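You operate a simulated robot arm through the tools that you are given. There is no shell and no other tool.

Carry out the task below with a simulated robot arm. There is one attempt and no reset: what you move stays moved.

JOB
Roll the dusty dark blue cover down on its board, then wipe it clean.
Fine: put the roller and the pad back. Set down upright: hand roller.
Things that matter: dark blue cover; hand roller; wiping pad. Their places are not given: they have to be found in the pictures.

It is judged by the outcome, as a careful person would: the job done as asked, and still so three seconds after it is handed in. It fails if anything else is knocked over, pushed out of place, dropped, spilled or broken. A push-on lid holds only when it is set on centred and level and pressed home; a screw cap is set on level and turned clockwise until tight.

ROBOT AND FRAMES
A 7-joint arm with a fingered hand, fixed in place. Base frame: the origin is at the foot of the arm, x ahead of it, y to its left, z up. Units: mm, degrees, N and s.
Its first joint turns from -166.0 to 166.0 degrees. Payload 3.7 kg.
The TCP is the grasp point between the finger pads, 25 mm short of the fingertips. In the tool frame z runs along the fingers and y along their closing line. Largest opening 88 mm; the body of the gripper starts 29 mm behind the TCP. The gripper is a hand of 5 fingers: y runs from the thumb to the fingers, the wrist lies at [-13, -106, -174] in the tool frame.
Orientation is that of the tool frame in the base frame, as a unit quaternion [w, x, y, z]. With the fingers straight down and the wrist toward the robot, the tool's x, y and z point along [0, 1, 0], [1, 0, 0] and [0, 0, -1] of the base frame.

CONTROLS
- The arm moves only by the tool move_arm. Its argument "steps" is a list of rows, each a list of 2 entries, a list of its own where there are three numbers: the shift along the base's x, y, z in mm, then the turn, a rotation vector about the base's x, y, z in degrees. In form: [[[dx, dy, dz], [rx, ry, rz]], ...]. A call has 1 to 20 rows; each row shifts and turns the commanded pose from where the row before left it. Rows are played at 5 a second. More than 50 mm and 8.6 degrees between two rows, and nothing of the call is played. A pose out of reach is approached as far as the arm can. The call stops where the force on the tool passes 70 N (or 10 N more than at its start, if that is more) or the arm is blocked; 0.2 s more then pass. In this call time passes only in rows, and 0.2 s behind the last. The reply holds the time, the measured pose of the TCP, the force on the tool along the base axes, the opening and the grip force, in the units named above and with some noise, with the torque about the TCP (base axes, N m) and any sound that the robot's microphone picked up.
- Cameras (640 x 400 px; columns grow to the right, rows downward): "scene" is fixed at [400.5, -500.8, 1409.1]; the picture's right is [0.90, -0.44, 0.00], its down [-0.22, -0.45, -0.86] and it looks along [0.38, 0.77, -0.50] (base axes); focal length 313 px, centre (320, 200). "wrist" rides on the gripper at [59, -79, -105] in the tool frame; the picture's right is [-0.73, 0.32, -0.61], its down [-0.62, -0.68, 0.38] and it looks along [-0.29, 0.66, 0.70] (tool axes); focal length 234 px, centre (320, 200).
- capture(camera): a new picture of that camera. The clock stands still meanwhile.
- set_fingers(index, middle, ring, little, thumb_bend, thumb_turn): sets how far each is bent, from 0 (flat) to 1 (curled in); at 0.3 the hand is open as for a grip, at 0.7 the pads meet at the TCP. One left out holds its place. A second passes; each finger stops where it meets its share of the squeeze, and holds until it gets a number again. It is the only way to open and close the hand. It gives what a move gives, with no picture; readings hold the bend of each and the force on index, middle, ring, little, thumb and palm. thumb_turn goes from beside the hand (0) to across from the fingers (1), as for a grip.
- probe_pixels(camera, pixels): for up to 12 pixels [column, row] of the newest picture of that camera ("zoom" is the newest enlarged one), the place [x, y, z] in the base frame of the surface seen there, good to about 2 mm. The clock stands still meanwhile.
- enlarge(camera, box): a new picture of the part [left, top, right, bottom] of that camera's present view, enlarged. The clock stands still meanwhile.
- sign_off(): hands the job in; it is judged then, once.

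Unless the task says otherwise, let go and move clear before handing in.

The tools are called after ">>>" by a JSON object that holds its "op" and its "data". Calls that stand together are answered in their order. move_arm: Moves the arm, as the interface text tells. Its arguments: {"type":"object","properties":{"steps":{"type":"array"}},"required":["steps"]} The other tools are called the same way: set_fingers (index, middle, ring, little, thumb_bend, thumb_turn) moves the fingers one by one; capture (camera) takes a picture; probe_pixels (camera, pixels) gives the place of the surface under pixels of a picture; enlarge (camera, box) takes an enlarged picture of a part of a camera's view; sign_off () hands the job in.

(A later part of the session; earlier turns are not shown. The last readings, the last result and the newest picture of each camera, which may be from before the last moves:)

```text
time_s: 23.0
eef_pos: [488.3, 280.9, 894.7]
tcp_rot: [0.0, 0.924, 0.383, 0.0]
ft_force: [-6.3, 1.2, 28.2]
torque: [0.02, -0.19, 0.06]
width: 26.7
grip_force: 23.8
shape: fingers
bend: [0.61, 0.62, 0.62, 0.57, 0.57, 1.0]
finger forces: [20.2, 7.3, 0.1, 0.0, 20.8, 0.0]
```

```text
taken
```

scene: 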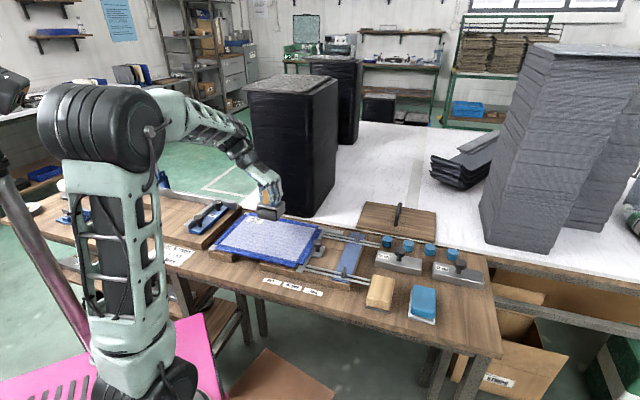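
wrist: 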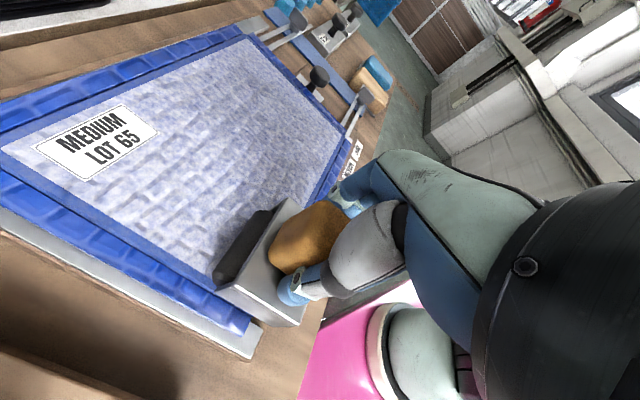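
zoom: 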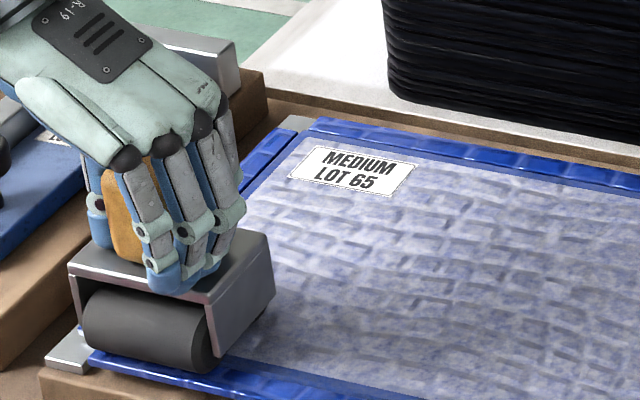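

The return stroke is done and the wrinkles look fainter in this view. I'll lift slightly, shift one lane (47 mm) to the right and press again.

>>> {"op": "move_arm", "data": {"steps": [[[0, 0, 6], [0, 0, 0]], [[0, 0, 8], [0, 0, 0]], [[16.7, -16.5, 0], [0, 0, 0]], [[16.7, -16.5, 0], [0, 0, 0]], [[-2, -2, -6], [0, 0, 0]], [[0, 0, -4], [0, 0, 0]], [[0, 0, -2], [0, 0, 0]]]}}

>>> {"op": "enlarge", "data": {"camera": "scene", "box": [210, 195, 290, 255]}}

```text
time_s: 24.6
eef_pos: [520.7, 245.6, 896.4]
tcp_rot: [-0.001, 0.924, 0.383, 0.001]
ft_force: [-1.4, 1.0, 3.7]
torque: [-0.02, 0.01, 0.02]
width: 27.1
grip_force: 15.7
shape: fingers
bend: [0.61, 0.62, 0.62, 0.57, 0.57, 1.0]
finger forces: [7.1, 7.2, 0.1, 0.1, 16.4, 0.1]
```

```text
6.67 times, centred on (250, 225) of scene
```

zoom: 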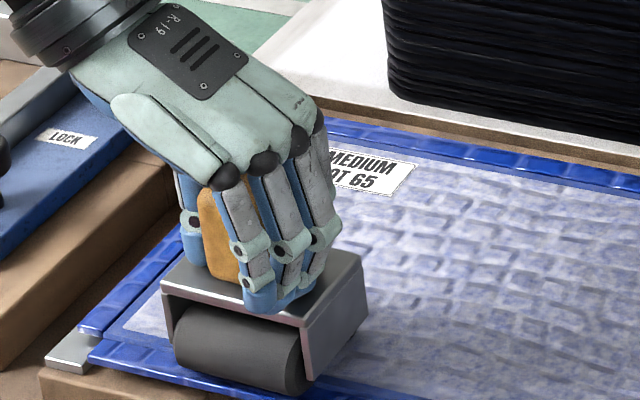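

Contact is re-established at about 7 N. I'll press to about 30 N and roll this lane.

>>> {"op": "move_arm", "data": {"steps": [[[0, 0, -1.5], [0, 0, 0]], [[0, 0, -1.5], [0, 0, 0]], [[-3, -3, 0], [0, 0, 0]], [[3, 3, 0], [0, 0, 0]], [[10.8, 10.7, 0], [0, 0, 0]], [[10.8, 10.7, 0], [0, 0, 0]], [[10.8, 10.7, 0], [0, 0, 0]], [[10.8, 10.7, 0], [0, 0, 0]], [[10.8, 10.7, 0], [0, 0, 0]]]}}

```text
time_s: 26.6
eef_pos: [574.4, 298.6, 894.9]
tcp_rot: [0.0, 0.924, 0.383, 0.001]
ft_force: [0.8, -3.1, 43.1]
torque: [-0.3, -0.58, -0.05]
width: 27.0
grip_force: 32.1
shape: fingers
bend: [0.6, 0.62, 0.62, 0.57, 0.57, 1.0]
finger forces: [37.2, 8.8, 0.0, 0.1, 18.2, 0.0]
```

>>> {"op": "move_arm", "data": {"steps": [[[10.8, 10.7, 0], [0, 0, 0]], [[10.8, 10.7, 0], [0, 0, 0]], [[10.8, 10.7, 0], [0, 0, 0]], [[10.8, 10.7, 0], [0, 0, 0]], [[10.8, 10.7, 0], [0, 0, 0]], [[4, 4, 0], [0, 0, 0]], [[-4, -4, 0], [0, 0, 0]], [[-10.8, -10.7, 0], [0, 0, 0]], [[-10.8, -10.7, 0], [0, 0, 0]], [[-10.8, -10.7, 0], [0, 0, 0]], [[-10.8, -10.7, 0], [0, 0, 0]], [[-10.8, -10.7, 0], [0, 0, 0]]]}}

>>> {"op": "enlarge", "data": {"camera": "scene", "box": [200, 190, 360, 290]}}

```text
time_s: 29.2
eef_pos: [573.4, 299.4, 894.2]
tcp_rot: [0.0, 0.924, 0.383, 0.0]
ft_force: [1.9, -0.4, 44.9]
torque: [-0.25, -0.72, -0.02]
width: 26.7
grip_force: 35.3
shape: fingers
bend: [0.59, 0.61, 0.62, 0.57, 0.57, 1.0]
finger forces: [42.8, 8.3, 0.0, 0.1, 18.9, 0.0]
```

```text
4.00 times, centred on (280, 240) of scene
```

zoom: 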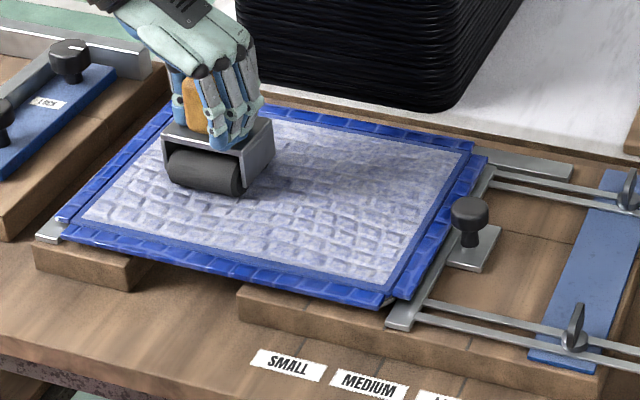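

The lane is holding at about 45 N. I'll finish the return stroke, then lift and shift to lane 3.

>>> {"op": "move_arm", "data": {"steps": [[[-10.8, -10.7, 0], [0, 0, 0]], [[-10.8, -10.7, 0], [0, 0, 0]], [[-10.8, -10.7, 0], [0, 0, 0]], [[-10.8, -10.7, 0], [0, 0, 0]], [[-10.8, -10.7, 0], [0, 0, 0]], [[0, 0, 6], [0, 0, 0]], [[0, 0, 5], [0, 0, 0]], [[16.7, -16.5, 0], [0, 0, 0]], [[16.7, -16.5, 0], [0, 0, 0]], [[0, 0, -6], [0, 0, 0]], [[0, 0, -3], [0, 0, 0]]]}}

>>> {"op": "enlarge", "data": {"camera": "scene", "box": [200, 190, 360, 290]}}

```text
time_s: 31.6
eef_pos: [554.4, 211.8, 895.3]
tcp_rot: [0.0, 0.924, 0.383, 0.001]
ft_force: [-2.1, 0.4, 6.3]
torque: [-0.03, -0.02, 0.01]
width: 26.8
grip_force: 15.3
shape: fingers
bend: [0.61, 0.62, 0.62, 0.57, 0.57, 1.0]
finger forces: [6.9, 7.6, 0.0, 0.1, 16.9, 0.0]
```

```text
4.00 times, centred on (280, 240) of scene
```

zoom: 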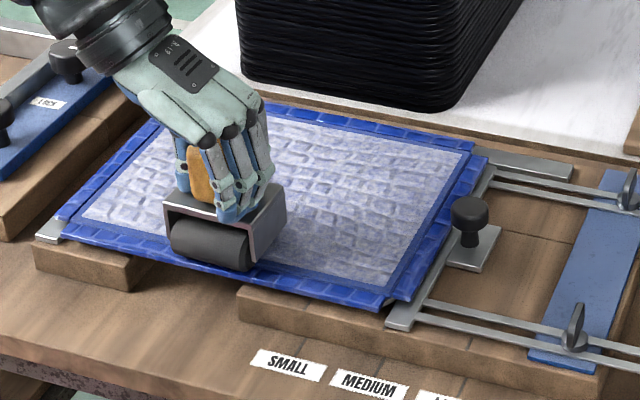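

Now at lane 3 (s≈123). I'll press and roll it both ways.

>>> {"op": "move_arm", "data": {"steps": [[[0, 0, -1], [0, 0, 0]], [[0, 0, -1], [0, 0, 0]], [[-2, -2, 0], [0, 0, 0]], [[2, 2, 0], [0, 0, 0]], [[10.8, 10.7, 0], [0, 0, 0]], [[10.8, 10.7, 0], [0, 0, 0]], [[10.8, 10.7, 0], [0, 0, 0]], [[10.8, 10.7, 0], [0, 0, 0]], [[10.8, 10.7, 0], [0, 0, 0]], [[10.8, 10.7, 0], [0, 0, 0]], [[10.8, 10.7, 0], [0, 0, 0]], [[10.8, 10.7, 0], [0, 0, 0]], [[10.8, 10.7, 0], [0, 0, 0]], [[10.8, 10.7, 0], [0, 0, 0]], [[6, 6, 0], [0, 0, 0]]]}}

>>> {"op": "enlarge", "data": {"camera": "scene", "box": [200, 190, 360, 290]}}

```text
time_s: 34.8
eef_pos: [667.0, 325.2, 893.5]
tcp_rot: [0.001, 0.924, 0.382, 0.0]
ft_force: [4.9, -6.4, 33.1]
torque: [-0.49, -0.39, -0.01]
width: 26.6
grip_force: 29.6
shape: fingers
bend: [0.59, 0.6, 0.62, 0.57, 0.58, 1.0]
finger forces: [27.1, 16.7, 0.0, 0.0, 15.1, 0.0]
```

```text
4.00 times, centred on (280, 240) of scene
```

zoom: 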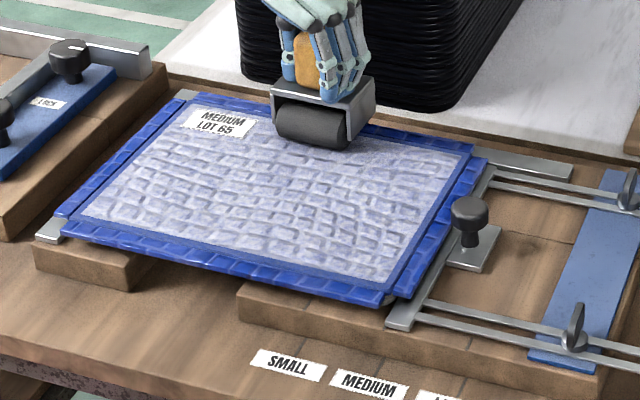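

I'll compare rolled (left) and unrolled (right) areas closely from this view.

>>> {"op": "enlarge", "data": {"camera": "scene", "box": [215, 215, 279, 255]}}

>>> {"op": "enlarge", "data": {"camera": "scene", "box": [258, 222, 322, 262]}}

```text
10.00 times, centred on (247, 235) of scene
```

zoom: 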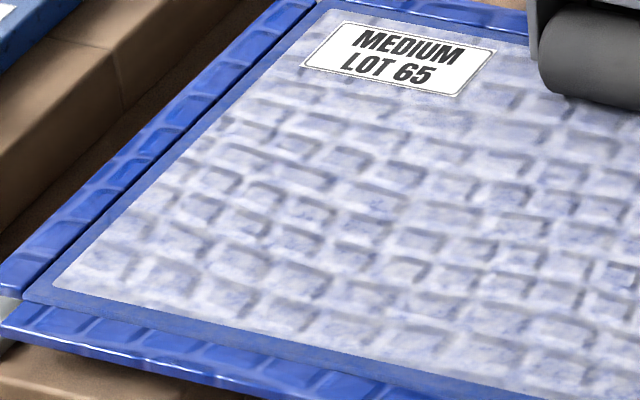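

```text
10.00 times, centred on (290, 242) of scene
```

zoom: 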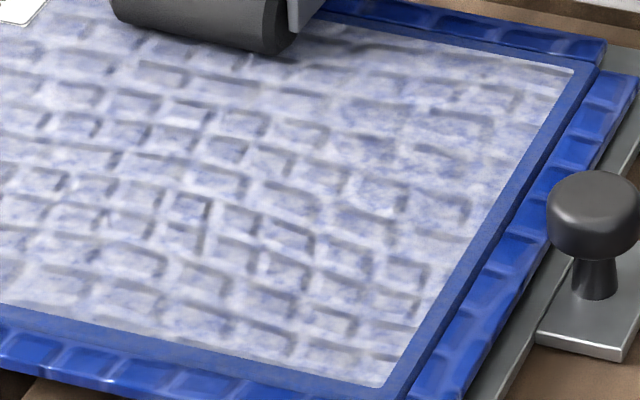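

The brick pattern also appears on the blue flaps, so it is the cover material itself, and the rolled side does look a bit smoother. I'll extend strokes over the blue border too: forward 8 mm, then all the way back.

>>> {"op": "move_arm", "data": {"steps": [[[5, 5, 0], [0, 0, 0]], [[-5, -5, 0], [0, 0, 0]], [[-10.8, -10.7, 0], [0, 0, 0]], [[-10.8, -10.7, 0], [0, 0, 0]], [[-10.8, -10.7, 0], [0, 0, 0]], [[-10.8, -10.7, 0], [0, 0, 0]], [[-10.8, -10.7, 0], [0, 0, 0]], [[-10.8, -10.7, 0], [0, 0, 0]], [[-10.8, -10.7, 0], [0, 0, 0]], [[-10.8, -10.7, 0], [0, 0, 0]], [[-10.8, -10.7, 0], [0, 0, 0]], [[-10.8, -10.7, 0], [0, 0, 0]], [[-6, -6, 0], [0, 0, 0]], [[-4, -4, 0], [0, 0, 0]]]}}

```text
time_s: 37.8
eef_pos: [548.7, 206.9, 893.8]
tcp_rot: [0.0, 0.924, 0.383, 0.0]
ft_force: [-2.5, 1.6, 33.9]
torque: [0.04, -0.57, 0.03]
width: 26.9
grip_force: 32.4
shape: fingers
bend: [0.61, 0.62, 0.62, 0.57, 0.57, 1.0]
finger forces: [34.1, 6.3, 0.0, 0.1, 23.9, 0.1]
```

Still supported at the near border (34 N). I'll lift and go to lane 4.

>>> {"op": "move_arm", "data": {"steps": [[[0, 0, 6], [0, 0, 0]], [[0, 0, 5], [0, 0, 0]], [[16.7, -16.5, 0], [0, 0, 0]], [[16.7, -16.5, 0], [0, 0, 0]], [[0, 0, -5], [0, 0, 0]], [[0, 0, -3], [0, 0, 0]], [[0, 0, -2], [0, 0, 0]]]}}

```text
time_s: 39.4
eef_pos: [584.0, 174.7, 894.6]
tcp_rot: [0.0, 0.924, 0.383, 0.0]
ft_force: [-2.1, 1.7, 7.2]
torque: [0.0, 0.02, 0.02]
width: 27.3
grip_force: 16.9
shape: fingers
bend: [0.61, 0.62, 0.62, 0.57, 0.57, 1.0]
finger forces: [8.6, 7.1, 0.0, 0.1, 19.1, 0.0]
```

Lane 4 (s≈170). I'll press and roll forward to the far border, then back.

>>> {"op": "move_arm", "data": {"steps": [[[0, 0, -1], [0, 0, 0]], [[0, 0, -0.5], [0, 0, 0]], [[10.8, 10.7, 0], [0, 0, 0]], [[10.8, 10.7, 0], [0, 0, 0]], [[10.8, 10.7, 0], [0, 0, 0]], [[10.8, 10.7, 0], [0, 0, 0]], [[10.8, 10.7, 0], [0, 0, 0]], [[10.8, 10.7, 0], [0, 0, 0]], [[10.8, 10.7, 0], [0, 0, 0]], [[10.8, 10.7, 0], [0, 0, 0]], [[10.8, 10.7, 0], [0, 0, 0]], [[10.8, 10.7, 0], [0, 0, 0]], [[10.8, 10.7, 0], [0, 0, 0]], [[3, 3, 0], [0, 0, 0]]]}}

>>> {"op": "enlarge", "data": {"camera": "scene", "box": [200, 190, 360, 290]}}

>>> {"op": "capture", "data": {"camera": "wrist"}}

```text
time_s: 42.4
eef_pos: [705.6, 296.3, 893.4]
tcp_rot: [0.0, 0.924, 0.384, 0.001]
ft_force: [6.8, -3.5, 35.6]
torque: [-0.42, -0.51, 0.02]
width: 26.8
grip_force: 32.2
shape: fingers
bend: [0.59, 0.6, 0.62, 0.57, 0.58, 1.0]
finger forces: [31.1, 15.8, 0.0, 0.0, 17.7, 0.0]
```

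```text
4.00 times, centred on (280, 240) of scene
```

zoom: 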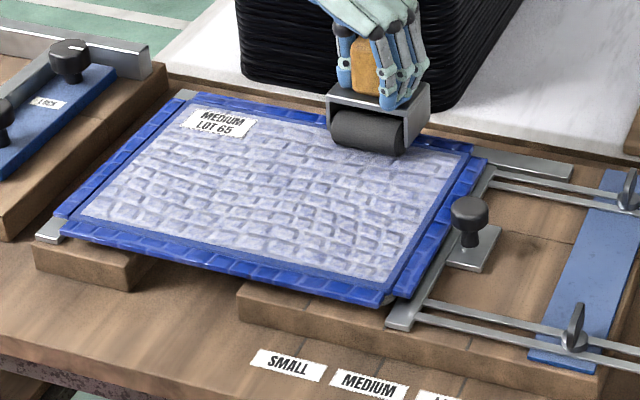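

```text
taken
```

wrist: 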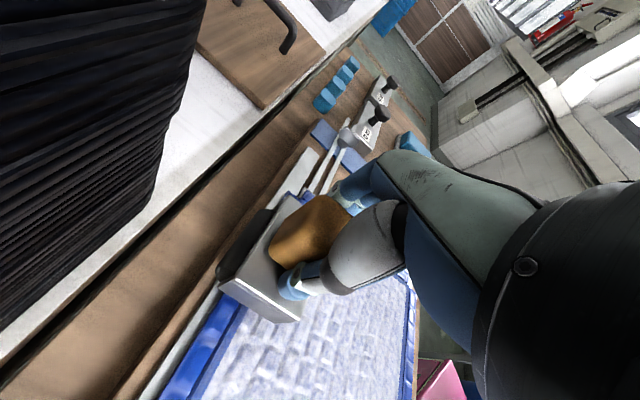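

Lane 4 forward is done at about 36 N. I'll roll back and check the force.

>>> {"op": "move_arm", "data": {"steps": [[[-3, -3, 0], [0, 0, 0]], [[-10.8, -10.7, 0], [0, 0, 0]], [[-10.8, -10.7, 0], [0, 0, 0]], [[-10.8, -10.7, 0], [0, 0, 0]], [[-10.8, -10.7, 0], [0, 0, 0]], [[-10.8, -10.7, 0], [0, 0, 0]], [[-10.8, -10.7, 0], [0, 0, 0]], [[-10.8, -10.7, 0], [0, 0, 0]], [[-10.8, -10.7, 0], [0, 0, 0]], [[-10.8, -10.7, 0], [0, 0, 0]], [[-10.8, -10.7, 0], [0, 0, 0]], [[-10.8, -10.7, 0], [0, 0, 0]], [[-2, -2, 0], [0, 0, 0]]]}}

>>> {"op": "enlarge", "data": {"camera": "scene", "box": [200, 190, 360, 290]}}

>>> {"op": "probe_pixels", "data": {"camera": "zoom", "pixels": [[84, 218], [200, 104], [469, 154], [391, 284], [60, 217], [198, 93], [485, 160], [350, 130], [468, 205], [500, 205]]}}

```text
time_s: 45.2
eef_pos: [580.7, 172.7, 893.2]
tcp_rot: [0.0, 0.924, 0.383, 0.001]
ft_force: [-1.6, 3.8, 35.5]
torque: [0.08, -0.5, 0.01]
width: 27.0
grip_force: 33.9
shape: fingers
bend: [0.61, 0.62, 0.62, 0.57, 0.58, 1.0]
finger forces: [33.1, 6.1, 0.0, 0.1, 28.6, 0.1]
```

```text
4.00 times, centred on (280, 240) of scene
```

zoom: 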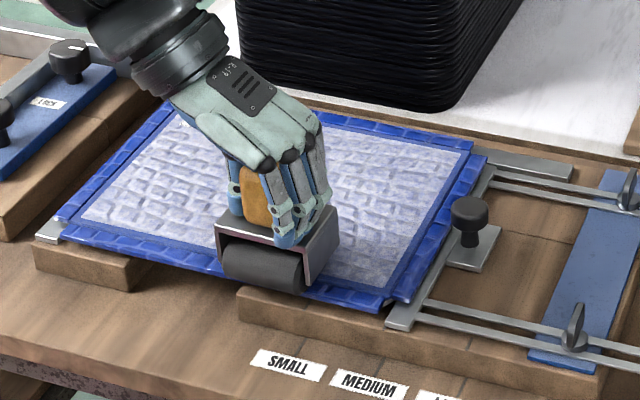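

```text
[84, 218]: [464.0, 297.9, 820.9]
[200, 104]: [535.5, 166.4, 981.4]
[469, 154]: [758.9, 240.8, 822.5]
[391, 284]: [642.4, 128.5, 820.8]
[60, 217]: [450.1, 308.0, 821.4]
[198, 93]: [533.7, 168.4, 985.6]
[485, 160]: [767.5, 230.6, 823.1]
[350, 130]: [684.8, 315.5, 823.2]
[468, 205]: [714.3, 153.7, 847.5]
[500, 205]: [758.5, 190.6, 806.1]
```

Positions of the cover corners are unchanged. Next is lane 5 at s≈220; the bridge will stay about 15 mm clear of the knob.

>>> {"op": "move_arm", "data": {"steps": [[[0, 0, 6], [0, 0, 0]], [[0, 0, 6], [0, 0, 0]], [[17.8, -17.3, 0], [0, 0, 0]], [[17.8, -17.3, 0], [0, 0, 0]], [[0, 0, -5], [0, 0, 0]], [[0, 0, -3], [0, 0, 0]], [[0, 0, -2], [0, 0, 0]], [[0, 0, -1], [0, 0, 0]]]}}

>>> {"op": "enlarge", "data": {"camera": "scene", "box": [260, 200, 356, 280]}}

```text
time_s: 47.0
eef_pos: [616.8, 138.7, 894.4]
tcp_rot: [0.0, 0.924, 0.382, 0.001]
ft_force: [-1.1, 0.7, 10.7]
torque: [0.01, -0.07, -0.02]
width: 27.0
grip_force: 20.6
shape: fingers
bend: [0.61, 0.62, 0.62, 0.57, 0.58, 1.0]
finger forces: [11.7, 7.6, 0.0, 0.0, 21.5, 0.1]
```

```text
5.00 times, centred on (308, 240) of scene
```

zoom: 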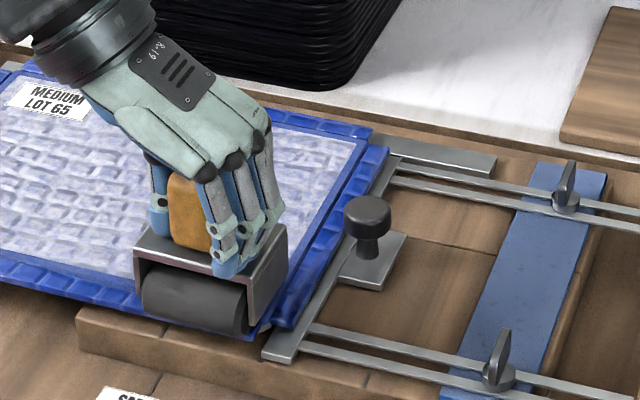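

Lane 5 is lined up with the right border and clear of the knob at (367,215). I'll press and roll forward.

>>> {"op": "move_arm", "data": {"steps": [[[0, 0, -1], [0, 0, 0]], [[10.7, 10.8, 0], [0, 0, 0]], [[10.7, 10.8, 0], [0, 0, 0]], [[10.7, 10.8, 0], [0, 0, 0]], [[10.7, 10.8, 0], [0, 0, 0]], [[10.7, 10.8, 0], [0, 0, 0]], [[10.7, 10.8, 0], [0, 0, 0]], [[10.7, 10.8, 0], [0, 0, 0]], [[10.7, 10.8, 0], [0, 0, 0]], [[10.7, 10.8, 0], [0, 0, 0]], [[10.7, 10.8, 0], [0, 0, 0]], [[10.7, 10.8, 0], [0, 0, 0]], [[4, 4, 0], [0, 0, 0]]]}}

>>> {"op": "enlarge", "data": {"camera": "scene", "box": [200, 190, 360, 290]}}

```text
time_s: 49.8
eef_pos: [738.4, 260.5, 893.1]
tcp_rot: [0.0, 0.924, 0.383, 0.002]
ft_force: [7.5, -3.5, 37.5]
torque: [-0.19, -0.34, -0.01]
width: 26.6
grip_force: 33.5
shape: fingers
bend: [0.59, 0.6, 0.62, 0.57, 0.59, 1.0]
finger forces: [26.2, 16.5, 0.1, 0.1, 24.1, 0.0]
```

```text
4.00 times, centred on (280, 240) of scene
```

zoom: 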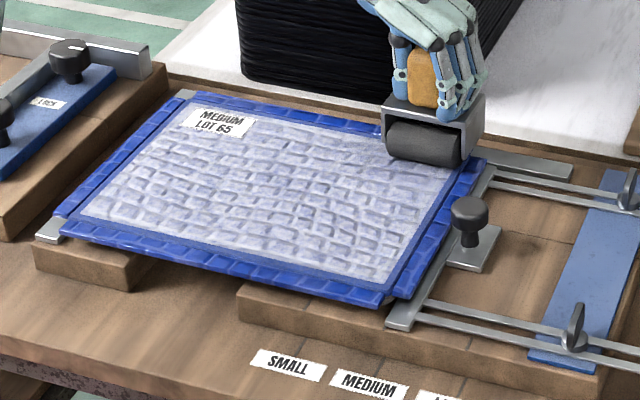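

>>> {"op": "move_arm", "data": {"steps": [[[-4, -4, 0], [0, 0, 0]], [[-10.7, -10.8, 0], [0, 0, 0]], [[-10.7, -10.8, 0], [0, 0, 0]], [[-10.7, -10.8, 0], [0, 0, 0]], [[-10.7, -10.8, 0], [0, 0, 0]], [[-10.7, -10.8, 0], [0, 0, 0]], [[-10.7, -10.8, 0], [0, 0, 0]], [[-10.7, -10.8, 0], [0, 0, 0]], [[-10.7, -10.8, 0], [0, 0, 0]], [[-10.7, -10.8, 0], [0, 0, 0]], [[-10.7, -10.8, 0], [0, 0, 0]], [[-10.7, -10.8, 0], [0, 0, 0]]]}}

>>> {"op": "enlarge", "data": {"camera": "wrist", "box": [0, 0, 400, 400]}}

```text
time_s: 52.4
eef_pos: [615.4, 139.5, 894.1]
tcp_rot: [0.0, 0.924, 0.382, 0.0]
ft_force: [-4.4, 1.3, 34.2]
torque: [0.33, 0.01, 0.02]
width: 27.1
grip_force: 32.7
shape: fingers
bend: [0.62, 0.62, 0.62, 0.57, 0.58, 1.0]
finger forces: [22.3, 6.1, 0.0, 0.0, 37.8, 0.0]
```

```text
1.00 times, centred on (200, 200) of wrist (not enlarged: the box is as wide or as high as the picture)
```

zoom: 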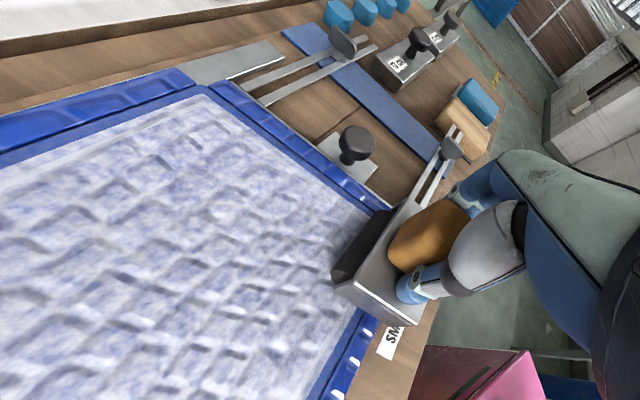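

The right lane is done. I'll lift and redo the left-most lane further out (s≈23) with full-length strokes so the left border is covered at proper force.

>>> {"op": "move_arm", "data": {"steps": [[[0, 0, 8], [0, 0, 0]], [[0, 0, 8], [0, 0, 0]], [[-28, 27.5, 0], [0, 0, 0]], [[-28, 27.5, 0], [0, 0, 0]], [[-28, 27.5, 0], [0, 0, 0]], [[-28, 27.5, 0], [0, 0, 0]], [[-28, 27.5, 0], [0, 0, 0]], [[0, 0, -6], [0, 0, 0]], [[0, 0, -6], [0, 0, 0]], [[0, 0, -2], [0, 0, 0]]]}}

>>> {"op": "enlarge", "data": {"camera": "scene", "box": [200, 190, 360, 290]}}

```text
time_s: 54.6
eef_pos: [474.4, 276.2, 895.7]
tcp_rot: [0.0, 0.924, 0.383, 0.0]
ft_force: [-2.3, 1.8, 5.0]
torque: [0.09, 0.05, 0.02]
width: 27.1
grip_force: 17.6
shape: fingers
bend: [0.61, 0.62, 0.62, 0.57, 0.58, 1.0]
finger forces: [6.8, 6.6, 0.0, 0.0, 21.5, 0.1]
```

```text
4.00 times, centred on (280, 240) of scene
```

zoom: 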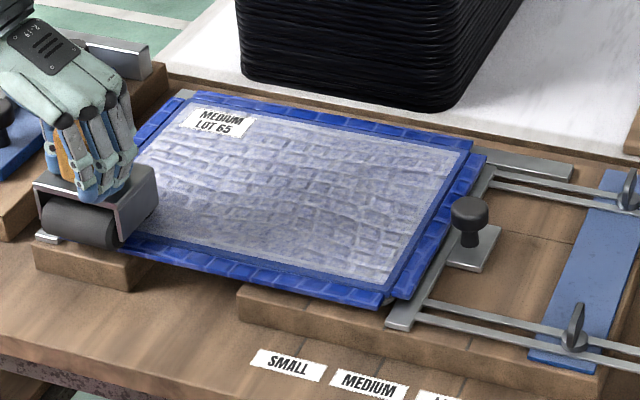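

Now at s≈21, t≈-7. I'll press and roll this lane forward with the check at mid-way.

>>> {"op": "move_arm", "data": {"steps": [[[0, 0, -1], [0, 0, 0]], [[0, 0, -1], [0, 0, 0]], [[10.8, 10.7, 0], [0, 0, 0]], [[10.8, 10.7, 0], [0, 0, 0]], [[10.8, 10.7, 0], [0, 0, 0]], [[10.8, 10.7, 0], [0, 0, 0]], [[10.8, 10.7, 0], [0, 0, 0]], [[10.8, 10.7, 0], [0, 0, 0]], [[10.8, 10.7, 0], [0, 0, 0]], [[10.8, 10.7, 0], [0, 0, 0]], [[10.8, 10.7, 0], [0, 0, 0]], [[10.8, 10.7, 0], [0, 0, 0]], [[10.8, 10.7, 0], [0, 0, 0]], [[6, 6, 0], [0, 0, 0]]]}}

>>> {"op": "enlarge", "data": {"camera": "scene", "box": [200, 190, 360, 290]}}

```text
time_s: 57.6
eef_pos: [601.6, 399.7, 891.5]
tcp_rot: [0.0, 0.924, 0.382, 0.001]
ft_force: [5.2, -6.3, 44.4]
torque: [-0.76, -0.73, -0.03]
width: 27.1
grip_force: 36.4
shape: fingers
bend: [0.59, 0.6, 0.62, 0.57, 0.57, 1.0]
finger forces: [40.1, 17.7, 0.0, 0.0, 15.3, 0.0]
```

```text
4.00 times, centred on (280, 240) of scene
```

zoom: 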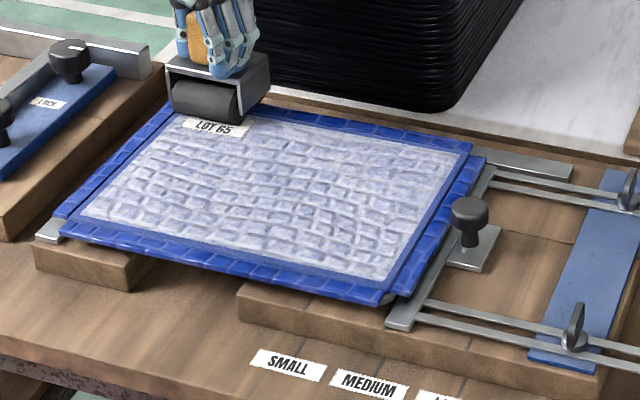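

I'll roll back, then redo lane 2 full length as well.

>>> {"op": "move_arm", "data": {"steps": [[[-6, -6, 0], [0, 0, 0]], [[-10.8, -10.7, 0], [0, 0, 0]], [[-10.8, -10.7, 0], [0, 0, 0]], [[-10.8, -10.7, 0], [0, 0, 0]], [[-10.8, -10.7, 0], [0, 0, 0]], [[-10.8, -10.7, 0], [0, 0, 0]], [[-10.8, -10.7, 0], [0, 0, 0]], [[-10.8, -10.7, 0], [0, 0, 0]], [[-10.8, -10.7, 0], [0, 0, 0]], [[-10.8, -10.7, 0], [0, 0, 0]], [[-10.8, -10.7, 0], [0, 0, 0]], [[-10.8, -10.7, 0], [0, 0, 0]]]}}

>>> {"op": "move_arm", "data": {"steps": [[[0, 0, 6], [0, 0, 0]], [[0, 0, 6], [0, 0, 0]], [[18, -17.7, 0], [0, 0, 0]], [[18, -17.7, 0], [0, 0, 0]], [[0, 0, -6], [0, 0, 0]], [[0, 0, -4], [0, 0, 0]]]}}

```text
time_s: 60.2
eef_pos: [476.2, 275.1, 892.7]
tcp_rot: [-0.001, 0.924, 0.383, 0.001]
ft_force: [-2.0, -0.8, 42.0]
torque: [-0.18, -0.78, 0.0]
width: 27.5
grip_force: 36.1
shape: fingers
bend: [0.6, 0.62, 0.62, 0.57, 0.57, 1.0]
finger forces: [44.4, 7.2, 0.0, 0.1, 21.3, 0.1]
```

```text
time_s: 61.6
eef_pos: [513.3, 240.5, 895.8]
tcp_rot: [-0.001, 0.924, 0.384, 0.001]
ft_force: [-0.8, 1.9, 8.2]
torque: [0.05, -0.12, 0.01]
width: 27.1
grip_force: 19.3
shape: fingers
bend: [0.61, 0.62, 0.62, 0.57, 0.57, 1.0]
finger forces: [11.6, 7.3, 0.0, 0.1, 19.9, 0.0]
```

>>> {"op": "move_arm", "data": {"steps": [[[0, 0, -1], [0, 0, 0]], [[0, 0, -0.7], [0, 0, 0]], [[10.8, 10.7, 0], [0, 0, 0]], [[10.8, 10.7, 0], [0, 0, 0]], [[10.8, 10.7, 0], [0, 0, 0]], [[10.8, 10.7, 0], [0, 0, 0]], [[10.8, 10.7, 0], [0, 0, 0]], [[10.8, 10.7, 0], [0, 0, 0]], [[10.8, 10.7, 0], [0, 0, 0]], [[10.8, 10.7, 0], [0, 0, 0]], [[10.8, 10.7, 0], [0, 0, 0]], [[10.8, 10.7, 0], [0, 0, 0]], [[10.8, 10.7, 0], [0, 0, 0]], [[6, 6, 0], [0, 0, 0]]]}}

>>> {"op": "move_arm", "data": {"steps": [[[-6, -6, 0], [0, 0, 0]], [[-10.8, -10.7, 0], [0, 0, 0]], [[-10.8, -10.7, 0], [0, 0, 0]], [[-10.8, -10.7, 0], [0, 0, 0]], [[-10.8, -10.7, 0], [0, 0, 0]], [[-10.8, -10.7, 0], [0, 0, 0]], [[-10.8, -10.7, 0], [0, 0, 0]], [[-10.8, -10.7, 0], [0, 0, 0]], [[-10.8, -10.7, 0], [0, 0, 0]], [[-10.8, -10.7, 0], [0, 0, 0]], [[-10.8, -10.7, 0], [0, 0, 0]], [[-10.8, -10.7, 0], [0, 0, 0]]]}}

```text
time_s: 64.6
eef_pos: [636.8, 363.3, 893.6]
tcp_rot: [0.0, 0.924, 0.382, 0.001]
ft_force: [9.9, -5.2, 43.7]
torque: [-0.61, -0.8, 0.0]
width: 26.7
grip_force: 37.5
shape: fingers
bend: [0.58, 0.59, 0.62, 0.57, 0.58, 1.0]
finger forces: [41.2, 19.0, 0.0, 0.1, 14.7, 0.0]
```

```text
time_s: 67.2
eef_pos: [513.0, 241.3, 893.4]
tcp_rot: [-0.001, 0.924, 0.383, 0.0]
ft_force: [-1.2, 2.2, 33.7]
torque: [0.01, -0.64, 0.0]
width: 27.3
grip_force: 32.4
shape: fingers
bend: [0.6, 0.62, 0.62, 0.57, 0.57, 1.0]
finger forces: [35.8, 6.2, 0.1, 0.0, 23.6, 0.1]
```

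All lanes have now been rolled at about 30–45 N. I'll lift and move the roller away so the cover can be inspected unobstructed.

>>> {"op": "move_arm", "data": {"steps": [[[0, 0, 10], [0, 0, 0]], [[0, 0, 20], [0, 0, 0]], [[0, 0, 25], [0, 0, 0]], [[0, 0, 22], [0, 0, 0]], [[35, -34, 0], [0, 0, 0]], [[35, -34, 0], [0, 0, 0]], [[35, -34, 0], [0, 0, 0]], [[35, -34, 0], [0, 0, 0]], [[35, -34, 0], [0, 0, 0]], [[35, -34, 0], [0, 0, 0]], [[35, -34, 0], [0, 0, 0]]]}}

>>> {"op": "enlarge", "data": {"camera": "scene", "box": [200, 190, 360, 290]}}

>>> {"op": "capture", "data": {"camera": "wrist"}}

```text
time_s: 69.6
eef_pos: [758.2, 4.5, 969.6]
tcp_rot: [0.0, 0.923, 0.384, 0.001]
ft_force: [0.5, 0.9, -2.3]
torque: [-0.01, 0.01, 0.02]
width: 26.8
grip_force: 14.9
shape: fingers
bend: [0.61, 0.62, 0.62, 0.57, 0.57, 1.0]
finger forces: [7.5, 7.5, 0.0, 0.0, 15.5, 0.1]
```

```text
4.00 times, centred on (280, 240) of scene
```

zoom: 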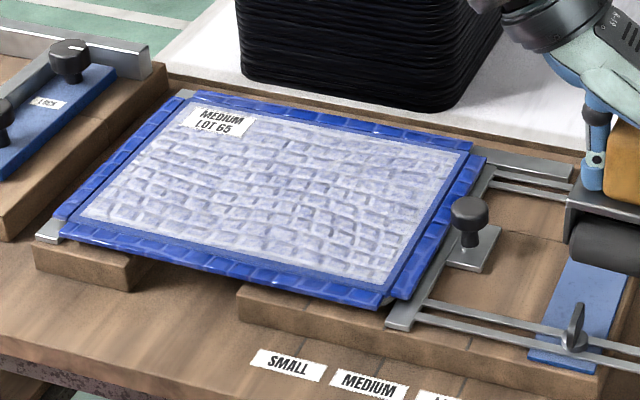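

```text
taken
```

wrist: 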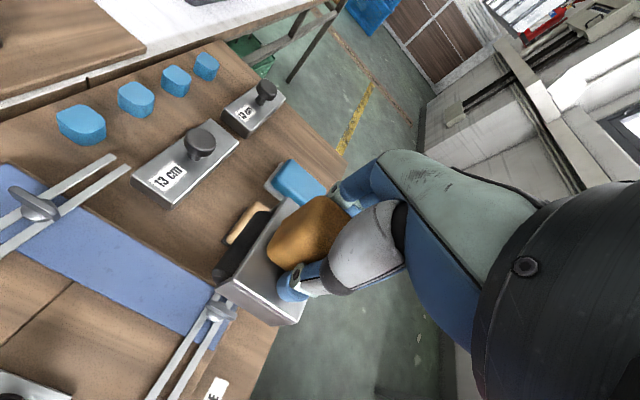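

The scene view alone can't tell me whether the relief has changed. I'll return to the starting viewpoint with the roller in hand so I can compare the same wrist view with the one at the start.

>>> {"op": "move_arm", "data": {"steps": [[[0, 0, 30], [0, 0, 4.5]], [[-26, 35, 14], [0, 0, 4.5]], [[-26, 35, 14], [0, 0, 4.5]], [[-26, 35, 14], [0, 0, 4.5]], [[-27, 36, 14], [0, 0, 4.5]], [[-27, 36, 14], [0, 0, 4.5]], [[-27, 36, 14], [0, 0, 4.5]], [[-27, 36, 14], [0, 0, 4.5]], [[-27, 35, 14], [0, 0, 4.5]], [[-27, 35, 14], [0, 0, 4.5]]]}}

>>> {"op": "enlarge", "data": {"camera": "wrist", "box": [140, 180, 340, 370]}}

>>> {"op": "capture", "data": {"camera": "wrist"}}

```text
time_s: 71.8
eef_pos: [518.9, 320.3, 1127.5]
tcp_rot: [0.0, 0.707, 0.707, 0.0]
ft_force: [-0.6, 0.0, -3.3]
torque: [-0.03, -0.05, 0.0]
width: 27.0
grip_force: 15.0
shape: fingers
bend: [0.61, 0.62, 0.62, 0.57, 0.57, 1.0]
finger forces: [7.4, 7.4, 0.0, 0.0, 15.2, 0.0]
```

```text
2.11 times, centred on (240, 275) of wrist
```

zoom: 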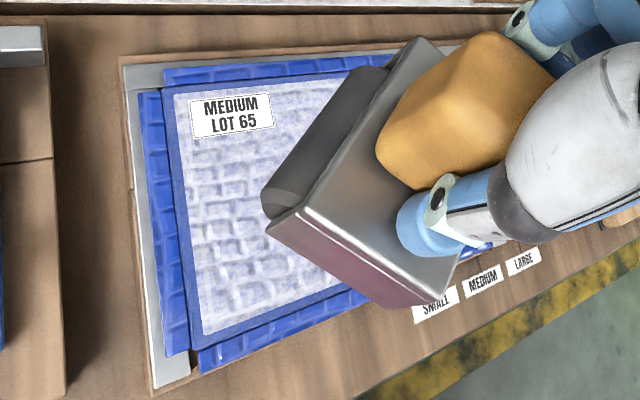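

```text
taken
```

wrist: 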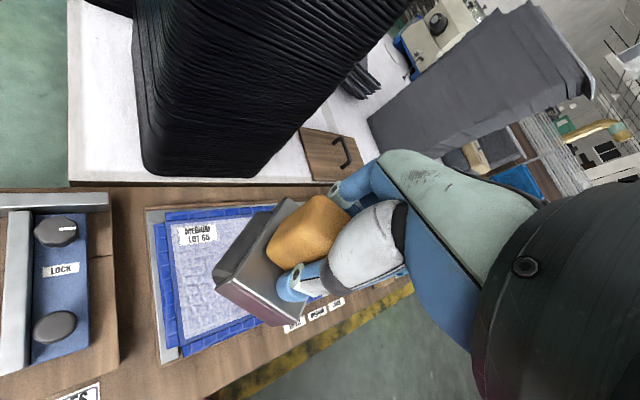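

The dusty surface looks the same in relief as the material of the flaps, and everything is in place, so rolling is done with full coverage. I'll carry the roller back along the same safe path to its original spot.

>>> {"op": "move_arm", "data": {"steps": [[[28.3, -35.2, -6], [0, 0, -3]], [[28.3, -35.2, -6], [0, 0, -3]], [[28.3, -35.2, -6], [0, 0, -3]], [[28.3, -35.2, -6], [0, 0, -3]], [[28.3, -35.2, -6], [0, 0, -3]], [[28.3, -35.2, -6], [0, 0, -3]], [[28.3, -35.2, -6], [0, 0, -3]], [[28.3, -35.2, -6], [0, 0, -3]], [[28.3, -35.2, -8], [0, 0, -3]], [[28.3, -35.2, -10], [0, 0, -3]], [[28.3, -35.2, -15], [0, 0, -3]], [[28.3, -35.2, -15], [0, 0, -3]], [[28.3, -35.2, -15], [0, 0, -3]], [[28.3, -35.2, -15], [0, 0, -3]], [[28.3, -35.2, -15], [0, 0, -3]]]}}

>>> {"op": "capture", "data": {"camera": "wrist"}}

>>> {"op": "enlarge", "data": {"camera": "scene", "box": [420, 210, 532, 330]}}

```text
time_s: 75.0
eef_pos: [944.2, -206.8, 984.9]
tcp_rot: [0.0, 0.924, 0.382, 0.0]
ft_force: [-0.2, -0.5, -0.9]
torque: [-0.03, 0.01, 0.0]
width: 26.7
grip_force: 15.2
shape: fingers
bend: [0.61, 0.62, 0.62, 0.57, 0.57, 1.0]
finger forces: [7.3, 7.2, 0.2, 0.0, 15.0, 0.1]
```

```text
taken
```

wrist: 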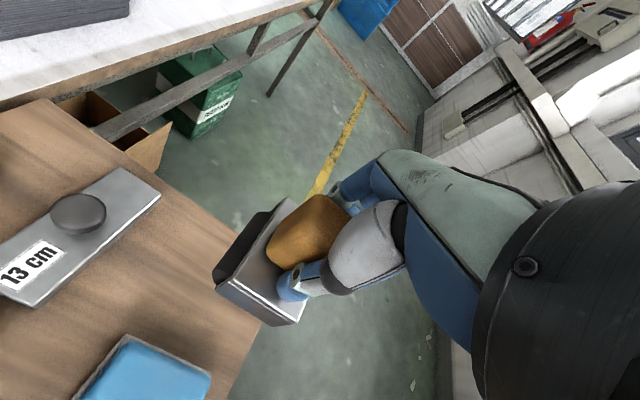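

```text
3.33 times, centred on (476, 270) of scene
```

zoom: 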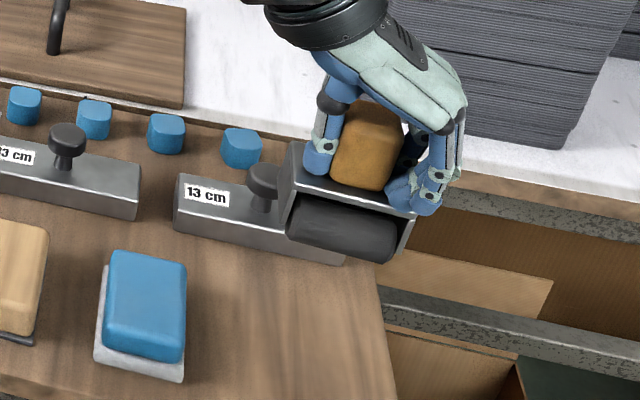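

The roller hangs level above its old spot. I'll descend to just above the table.

>>> {"op": "move_arm", "data": {"steps": [[[0, 0, -25], [0, 0, 0]], [[0, 0, -25], [0, 0, 0]], [[0, 0, -25], [0, 0, 0]], [[0, 0, -25], [0, 0, 0]], [[0, 0, -15], [0, 0, 0]], [[0, 0, -8], [0, 0, 0]]]}}

>>> {"op": "move_arm", "data": {"steps": [[[0, 0, -2], [0, 0, 0]], [[0, 0, -2], [0, 0, 0]], [[0, 0, -1], [0, 0, 0]]]}}

```text
time_s: 76.4
eef_pos: [942.2, -205.6, 862.2]
tcp_rot: [0.0, 0.924, 0.383, 0.0]
ft_force: [0.5, 0.8, -1.7]
torque: [0.0, -0.01, -0.01]
width: 26.6
grip_force: 14.5
shape: fingers
bend: [0.61, 0.62, 0.62, 0.57, 0.57, 1.0]
finger forces: [7.3, 7.2, 0.0, 0.1, 14.8, 0.0]
```

```text
time_s: 77.2
eef_pos: [943.2, -206.8, 856.3]
tcp_rot: [0.001, 0.924, 0.383, 0.0]
ft_force: [-1.3, 0.5, -1.3]
torque: [0.0, -0.04, 0.03]
width: 26.7
grip_force: 15.7
shape: fingers
bend: [0.61, 0.62, 0.62, 0.57, 0.57, 1.0]
finger forces: [7.1, 7.0, 0.1, 0.0, 15.9, 0.0]
```

>>> {"op": "move_arm", "data": {"steps": [[[0, 0, -1], [0, 0, 0]], [[0, 0, -1], [0, 0, 0]]]}}

>>> {"op": "enlarge", "data": {"camera": "scene", "box": [430, 250, 526, 330]}}

```text
time_s: 77.8
eef_pos: [943.6, -206.1, 856.0]
tcp_rot: [0.001, 0.924, 0.383, 0.001]
ft_force: [-2.6, 3.6, 5.8]
torque: [0.16, 0.01, 0.03]
width: 26.8
grip_force: 17.7
shape: fingers
bend: [0.61, 0.62, 0.62, 0.57, 0.57, 1.0]
finger forces: [6.5, 6.3, 0.0, 0.0, 22.2, 0.1]
```

```text
5.00 times, centred on (478, 290) of scene
```

zoom: 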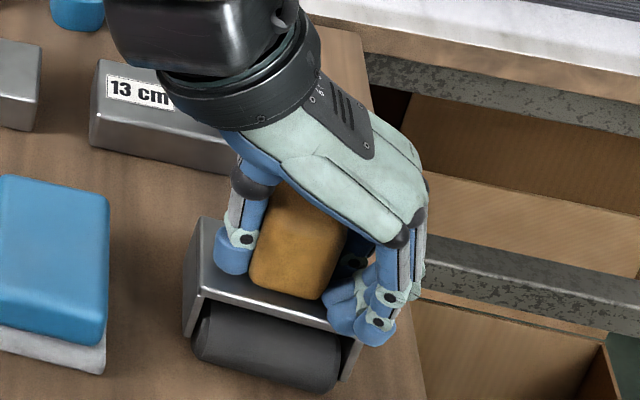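

The roller is on the table (about 8 N pressing). I'll ease up 1 mm and open the fingers slightly.

>>> {"op": "move_arm", "data": {"steps": [[[0, 0, 0.8], [0, 0, 0]]]}}

>>> {"op": "set_fingers", "data": {"index": 0.55, "middle": 0.55, "ring": 0.55, "little": 0.55, "thumb_bend": 0.52}}

>>> {"op": "enlarge", "data": {"camera": "scene", "box": [430, 250, 526, 330]}}

>>> {"op": "enlarge", "data": {"camera": "wrist", "box": [200, 160, 400, 330]}}

```text
time_s: 78.2
eef_pos: [942.7, -205.8, 856.1]
tcp_rot: [0.0, 0.924, 0.383, 0.0]
ft_force: [-1.3, 2.4, 4.8]
torque: [0.11, 0.07, 0.04]
width: 26.7
grip_force: 16.9
shape: fingers
bend: [0.61, 0.62, 0.62, 0.57, 0.57, 1.0]
finger forces: [6.7, 6.6, 0.0, 0.0, 21.0, 0.0]
```

```text
time_s: 79.2
eef_pos: [943.5, -205.5, 855.2]
tcp_rot: [0.0, 0.924, 0.383, 0.0]
ft_force: [-0.8, 2.1, 3.3]
torque: [0.04, 0.03, -0.07]
width: 35.9
grip_force: 2.3
shape: fingers
bend: [0.55, 0.56, 0.55, 0.55, 0.51, 1.0]
finger forces: [0.0, 1.8, 0.1, 0.1, 2.7, 0.0]
```

```text
5.00 times, centred on (478, 290) of scene
```

zoom: 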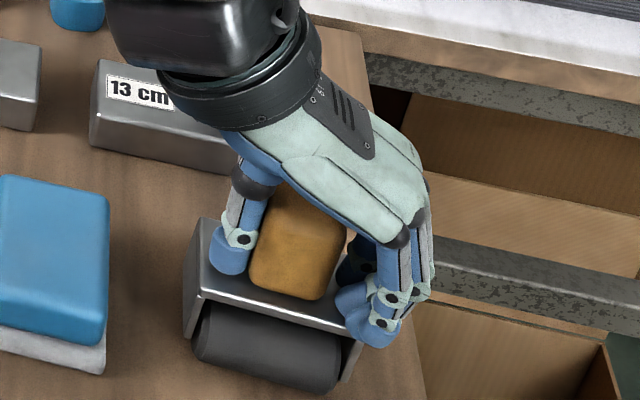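

```text
2.35 times, centred on (300, 245) of wrist
```

zoom: 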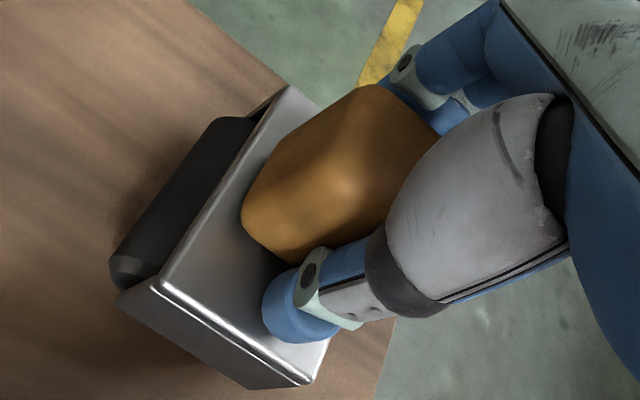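

The handle is nearly released, with the thumb tip still brushing the bridge. I'll raise 4 mm and open fully.

>>> {"op": "move_arm", "data": {"steps": [[[0, 0, 2], [0, 0, 0]], [[0, 0, 2], [0, 0, 0]], [[0, 0, 1], [0, 0, 0]]]}}

>>> {"op": "set_fingers", "data": {"index": 0.3, "middle": 0.3, "ring": 0.3, "little": 0.3, "thumb_bend": 0.3}}

>>> {"op": "enlarge", "data": {"camera": "scene", "box": [430, 250, 526, 330]}}

>>> {"op": "enlarge", "data": {"camera": "wrist", "box": [200, 160, 400, 330]}}

```text
time_s: 80.0
eef_pos: [942.5, -205.8, 860.8]
tcp_rot: [0.0, 0.924, 0.383, -0.001]
ft_force: [0.3, 0.6, -1.1]
torque: [0.0, -0.03, 0.01]
width: 35.1
grip_force: 0.2
shape: fingers
bend: [0.55, 0.55, 0.55, 0.55, 0.51, 1.0]
finger forces: [0.1, 0.0, 0.0, 0.1, 0.7, 0.0]
```

```text
time_s: 81.0
eef_pos: [942.4, -206.8, 860.9]
tcp_rot: [-0.001, 0.924, 0.383, 0.0]
ft_force: [0.5, 0.2, -0.3]
torque: [0.04, -0.01, 0.03]
width: 84.3
grip_force: 0.2
shape: fingers
bend: [0.3, 0.3, 0.3, 0.3, 0.3, 0.98]
finger forces: [0.0, 0.0, 0.0, 0.1, 0.0, 0.0]
```

```text
5.00 times, centred on (478, 290) of scene
```

zoom: 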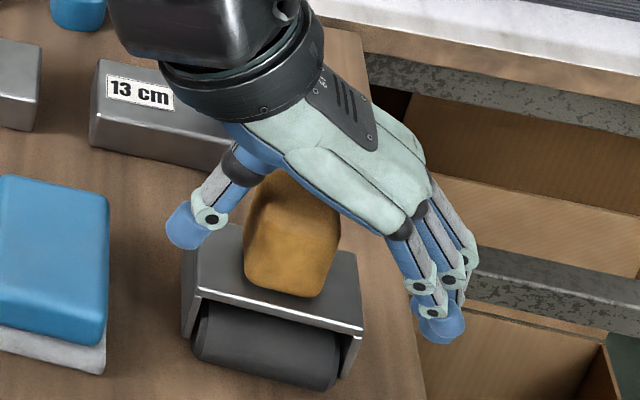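

```text
2.35 times, centred on (300, 245) of wrist
```

zoom: 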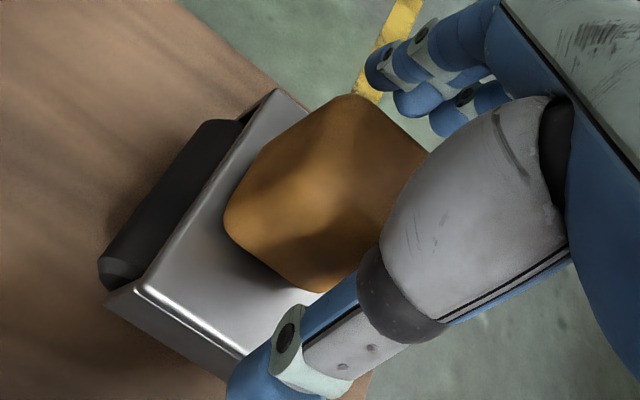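

The hand is open and the roller stands on its own. I'll raise straight up and check its position against the starting picture.

>>> {"op": "move_arm", "data": {"steps": [[[0, 0, 15], [0, 0, 0]], [[0, 0, 25], [0, 0, 0]], [[0, 0, 30], [0, 0, 0]], [[0, 0, 30], [0, 0, 0]], [[0, 0, 20], [0, 0, 0]]]}}

>>> {"op": "enlarge", "data": {"camera": "scene", "box": [400, 270, 496, 330]}}

>>> {"op": "probe_pixels", "data": {"camera": "zoom", "pixels": [[372, 172], [580, 220], [375, 268], [590, 318], [470, 115], [545, 120], [440, 240], [530, 262]]}}

```text
time_s: 82.2
eef_pos: [943.3, -205.8, 981.9]
tcp_rot: [0.0, 0.924, 0.383, 0.0]
ft_force: [-0.4, 0.6, 0.2]
torque: [0.01, 0.02, -0.03]
width: 84.5
grip_force: 0.1
shape: fingers
bend: [0.3, 0.3, 0.3, 0.3, 0.3, 0.98]
finger forces: [0.1, 0.0, 0.1, 0.1, 0.0, 0.0]
```

```text
6.67 times, centred on (448, 300) of scene
```

zoom: 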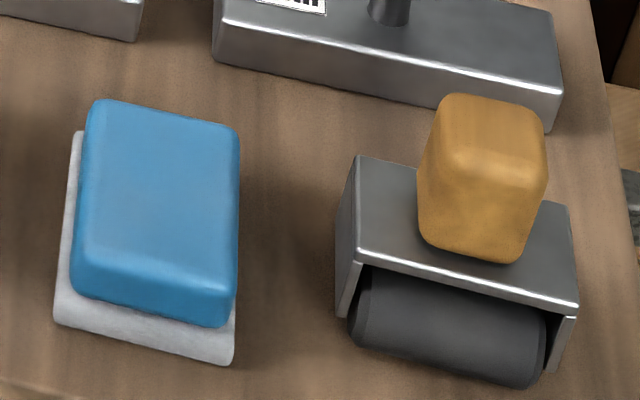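

```text
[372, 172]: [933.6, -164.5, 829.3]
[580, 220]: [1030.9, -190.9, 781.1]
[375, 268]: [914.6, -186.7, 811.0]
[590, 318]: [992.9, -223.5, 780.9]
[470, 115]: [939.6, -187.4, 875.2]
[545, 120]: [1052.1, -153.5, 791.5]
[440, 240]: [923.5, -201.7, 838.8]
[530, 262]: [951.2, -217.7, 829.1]
```

The roller stands upright within about 5 mm of where it was. Next is the pad: I'll narrow the hand a little so the fingers clear the roller's bridge, and move above the pad centre (868,-130).

>>> {"op": "set_fingers", "data": {"index": 0.4, "middle": 0.4, "ring": 0.38, "little": 0.36, "thumb_bend": 0.38}}

>>> {"op": "move_arm", "data": {"steps": [[[-25, 25, 0], [0, 0, 0]], [[-25, 26, 0], [0, 0, 0]], [[-24.4, 25.2, 0], [0, 0, 0]], [[0, 0, -30], [0, 0, 0]], [[0, 0, -30], [0, 0, 0]], [[0, 0, -25], [0, 0, 0]], [[0, 0, -15], [0, 0, 0]]]}}

>>> {"op": "capture", "data": {"camera": "wrist"}}

>>> {"op": "enlarge", "data": {"camera": "scene", "box": [380, 225, 508, 325]}}

```text
time_s: 83.2
eef_pos: [942.8, -206.2, 980.0]
tcp_rot: [-0.001, 0.924, 0.383, -0.001]
ft_force: [0.3, -0.2, -0.8]
torque: [0.02, 0.02, 0.0]
width: 66.0
grip_force: 0.0
shape: fingers
bend: [0.4, 0.4, 0.38, 0.36, 0.38, 0.98]
finger forces: [0.0, 0.0, 0.0, 0.0, 0.0, 0.0]
```

```text
time_s: 84.8
eef_pos: [868.3, -130.7, 880.6]
tcp_rot: [0.0, 0.924, 0.383, 0.0]
ft_force: [0.8, 0.0, -0.1]
torque: [-0.02, -0.02, 0.02]
width: 66.3
grip_force: 0.1
shape: fingers
bend: [0.4, 0.4, 0.38, 0.36, 0.38, 0.98]
finger forces: [0.1, 0.0, 0.0, 0.0, 0.0, 0.0]
```

```text
taken
```

wrist: 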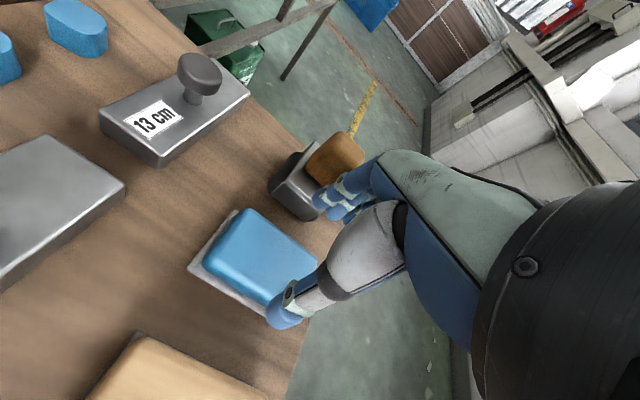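

```text
4.00 times, centred on (444, 275) of scene
```

zoom: 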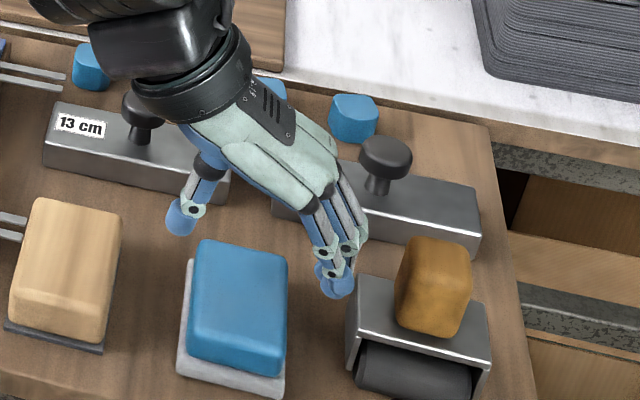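

The pad is below the hand and the fingers appear clear of the roller's bridge. I'll descend to z≈835 and check clearances.

>>> {"op": "move_arm", "data": {"steps": [[[0, 0, -20], [0, 0, 0]], [[0, 0, -15], [0, 0, 0]], [[0, 0, -10], [0, 0, 0]]]}}

>>> {"op": "enlarge", "data": {"camera": "wrist", "box": [180, 120, 400, 350]}}

>>> {"op": "enlarge", "data": {"camera": "scene", "box": [390, 240, 502, 330]}}

>>> {"op": "probe_pixels", "data": {"camera": "zoom", "pixels": [[200, 200], [330, 260], [355, 240], [180, 240], [345, 285], [310, 280], [320, 310], [290, 300], [170, 225], [210, 290]]}}

```text
time_s: 85.6
eef_pos: [868.7, -130.5, 835.1]
tcp_rot: [0.0, 0.924, 0.382, 0.0]
ft_force: [0.3, 0.3, 0.2]
torque: [0.02, 0.0, 0.03]
width: 66.1
grip_force: 0.1
shape: fingers
bend: [0.4, 0.4, 0.38, 0.36, 0.38, 0.98]
finger forces: [0.1, 0.0, 0.0, 0.0, 0.0, 0.1]
```

```text
1.74 times, centred on (290, 235) of wrist
```

zoom: 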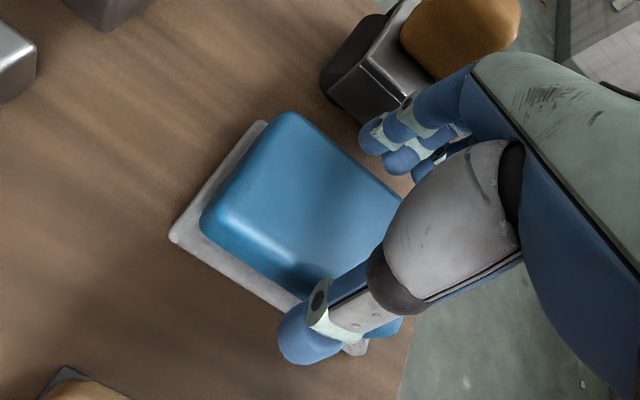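

```text
4.44 times, centred on (446, 285) of scene
```

zoom: 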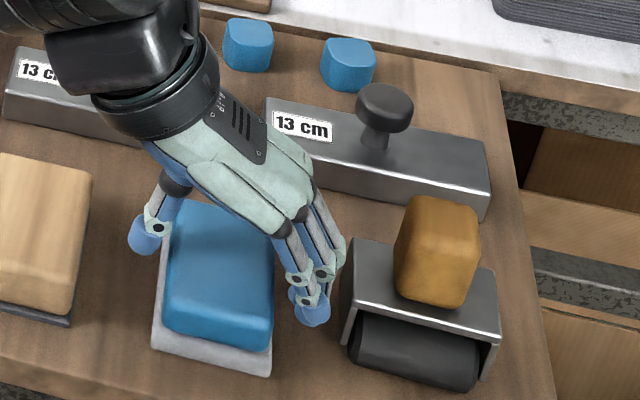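

```text
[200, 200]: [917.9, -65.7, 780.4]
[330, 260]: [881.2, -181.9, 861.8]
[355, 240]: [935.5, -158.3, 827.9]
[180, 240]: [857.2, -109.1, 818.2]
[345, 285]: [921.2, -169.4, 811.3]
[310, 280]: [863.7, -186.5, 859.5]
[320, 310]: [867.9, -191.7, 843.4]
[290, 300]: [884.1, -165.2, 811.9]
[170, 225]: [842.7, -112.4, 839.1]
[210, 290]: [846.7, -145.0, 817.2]
```

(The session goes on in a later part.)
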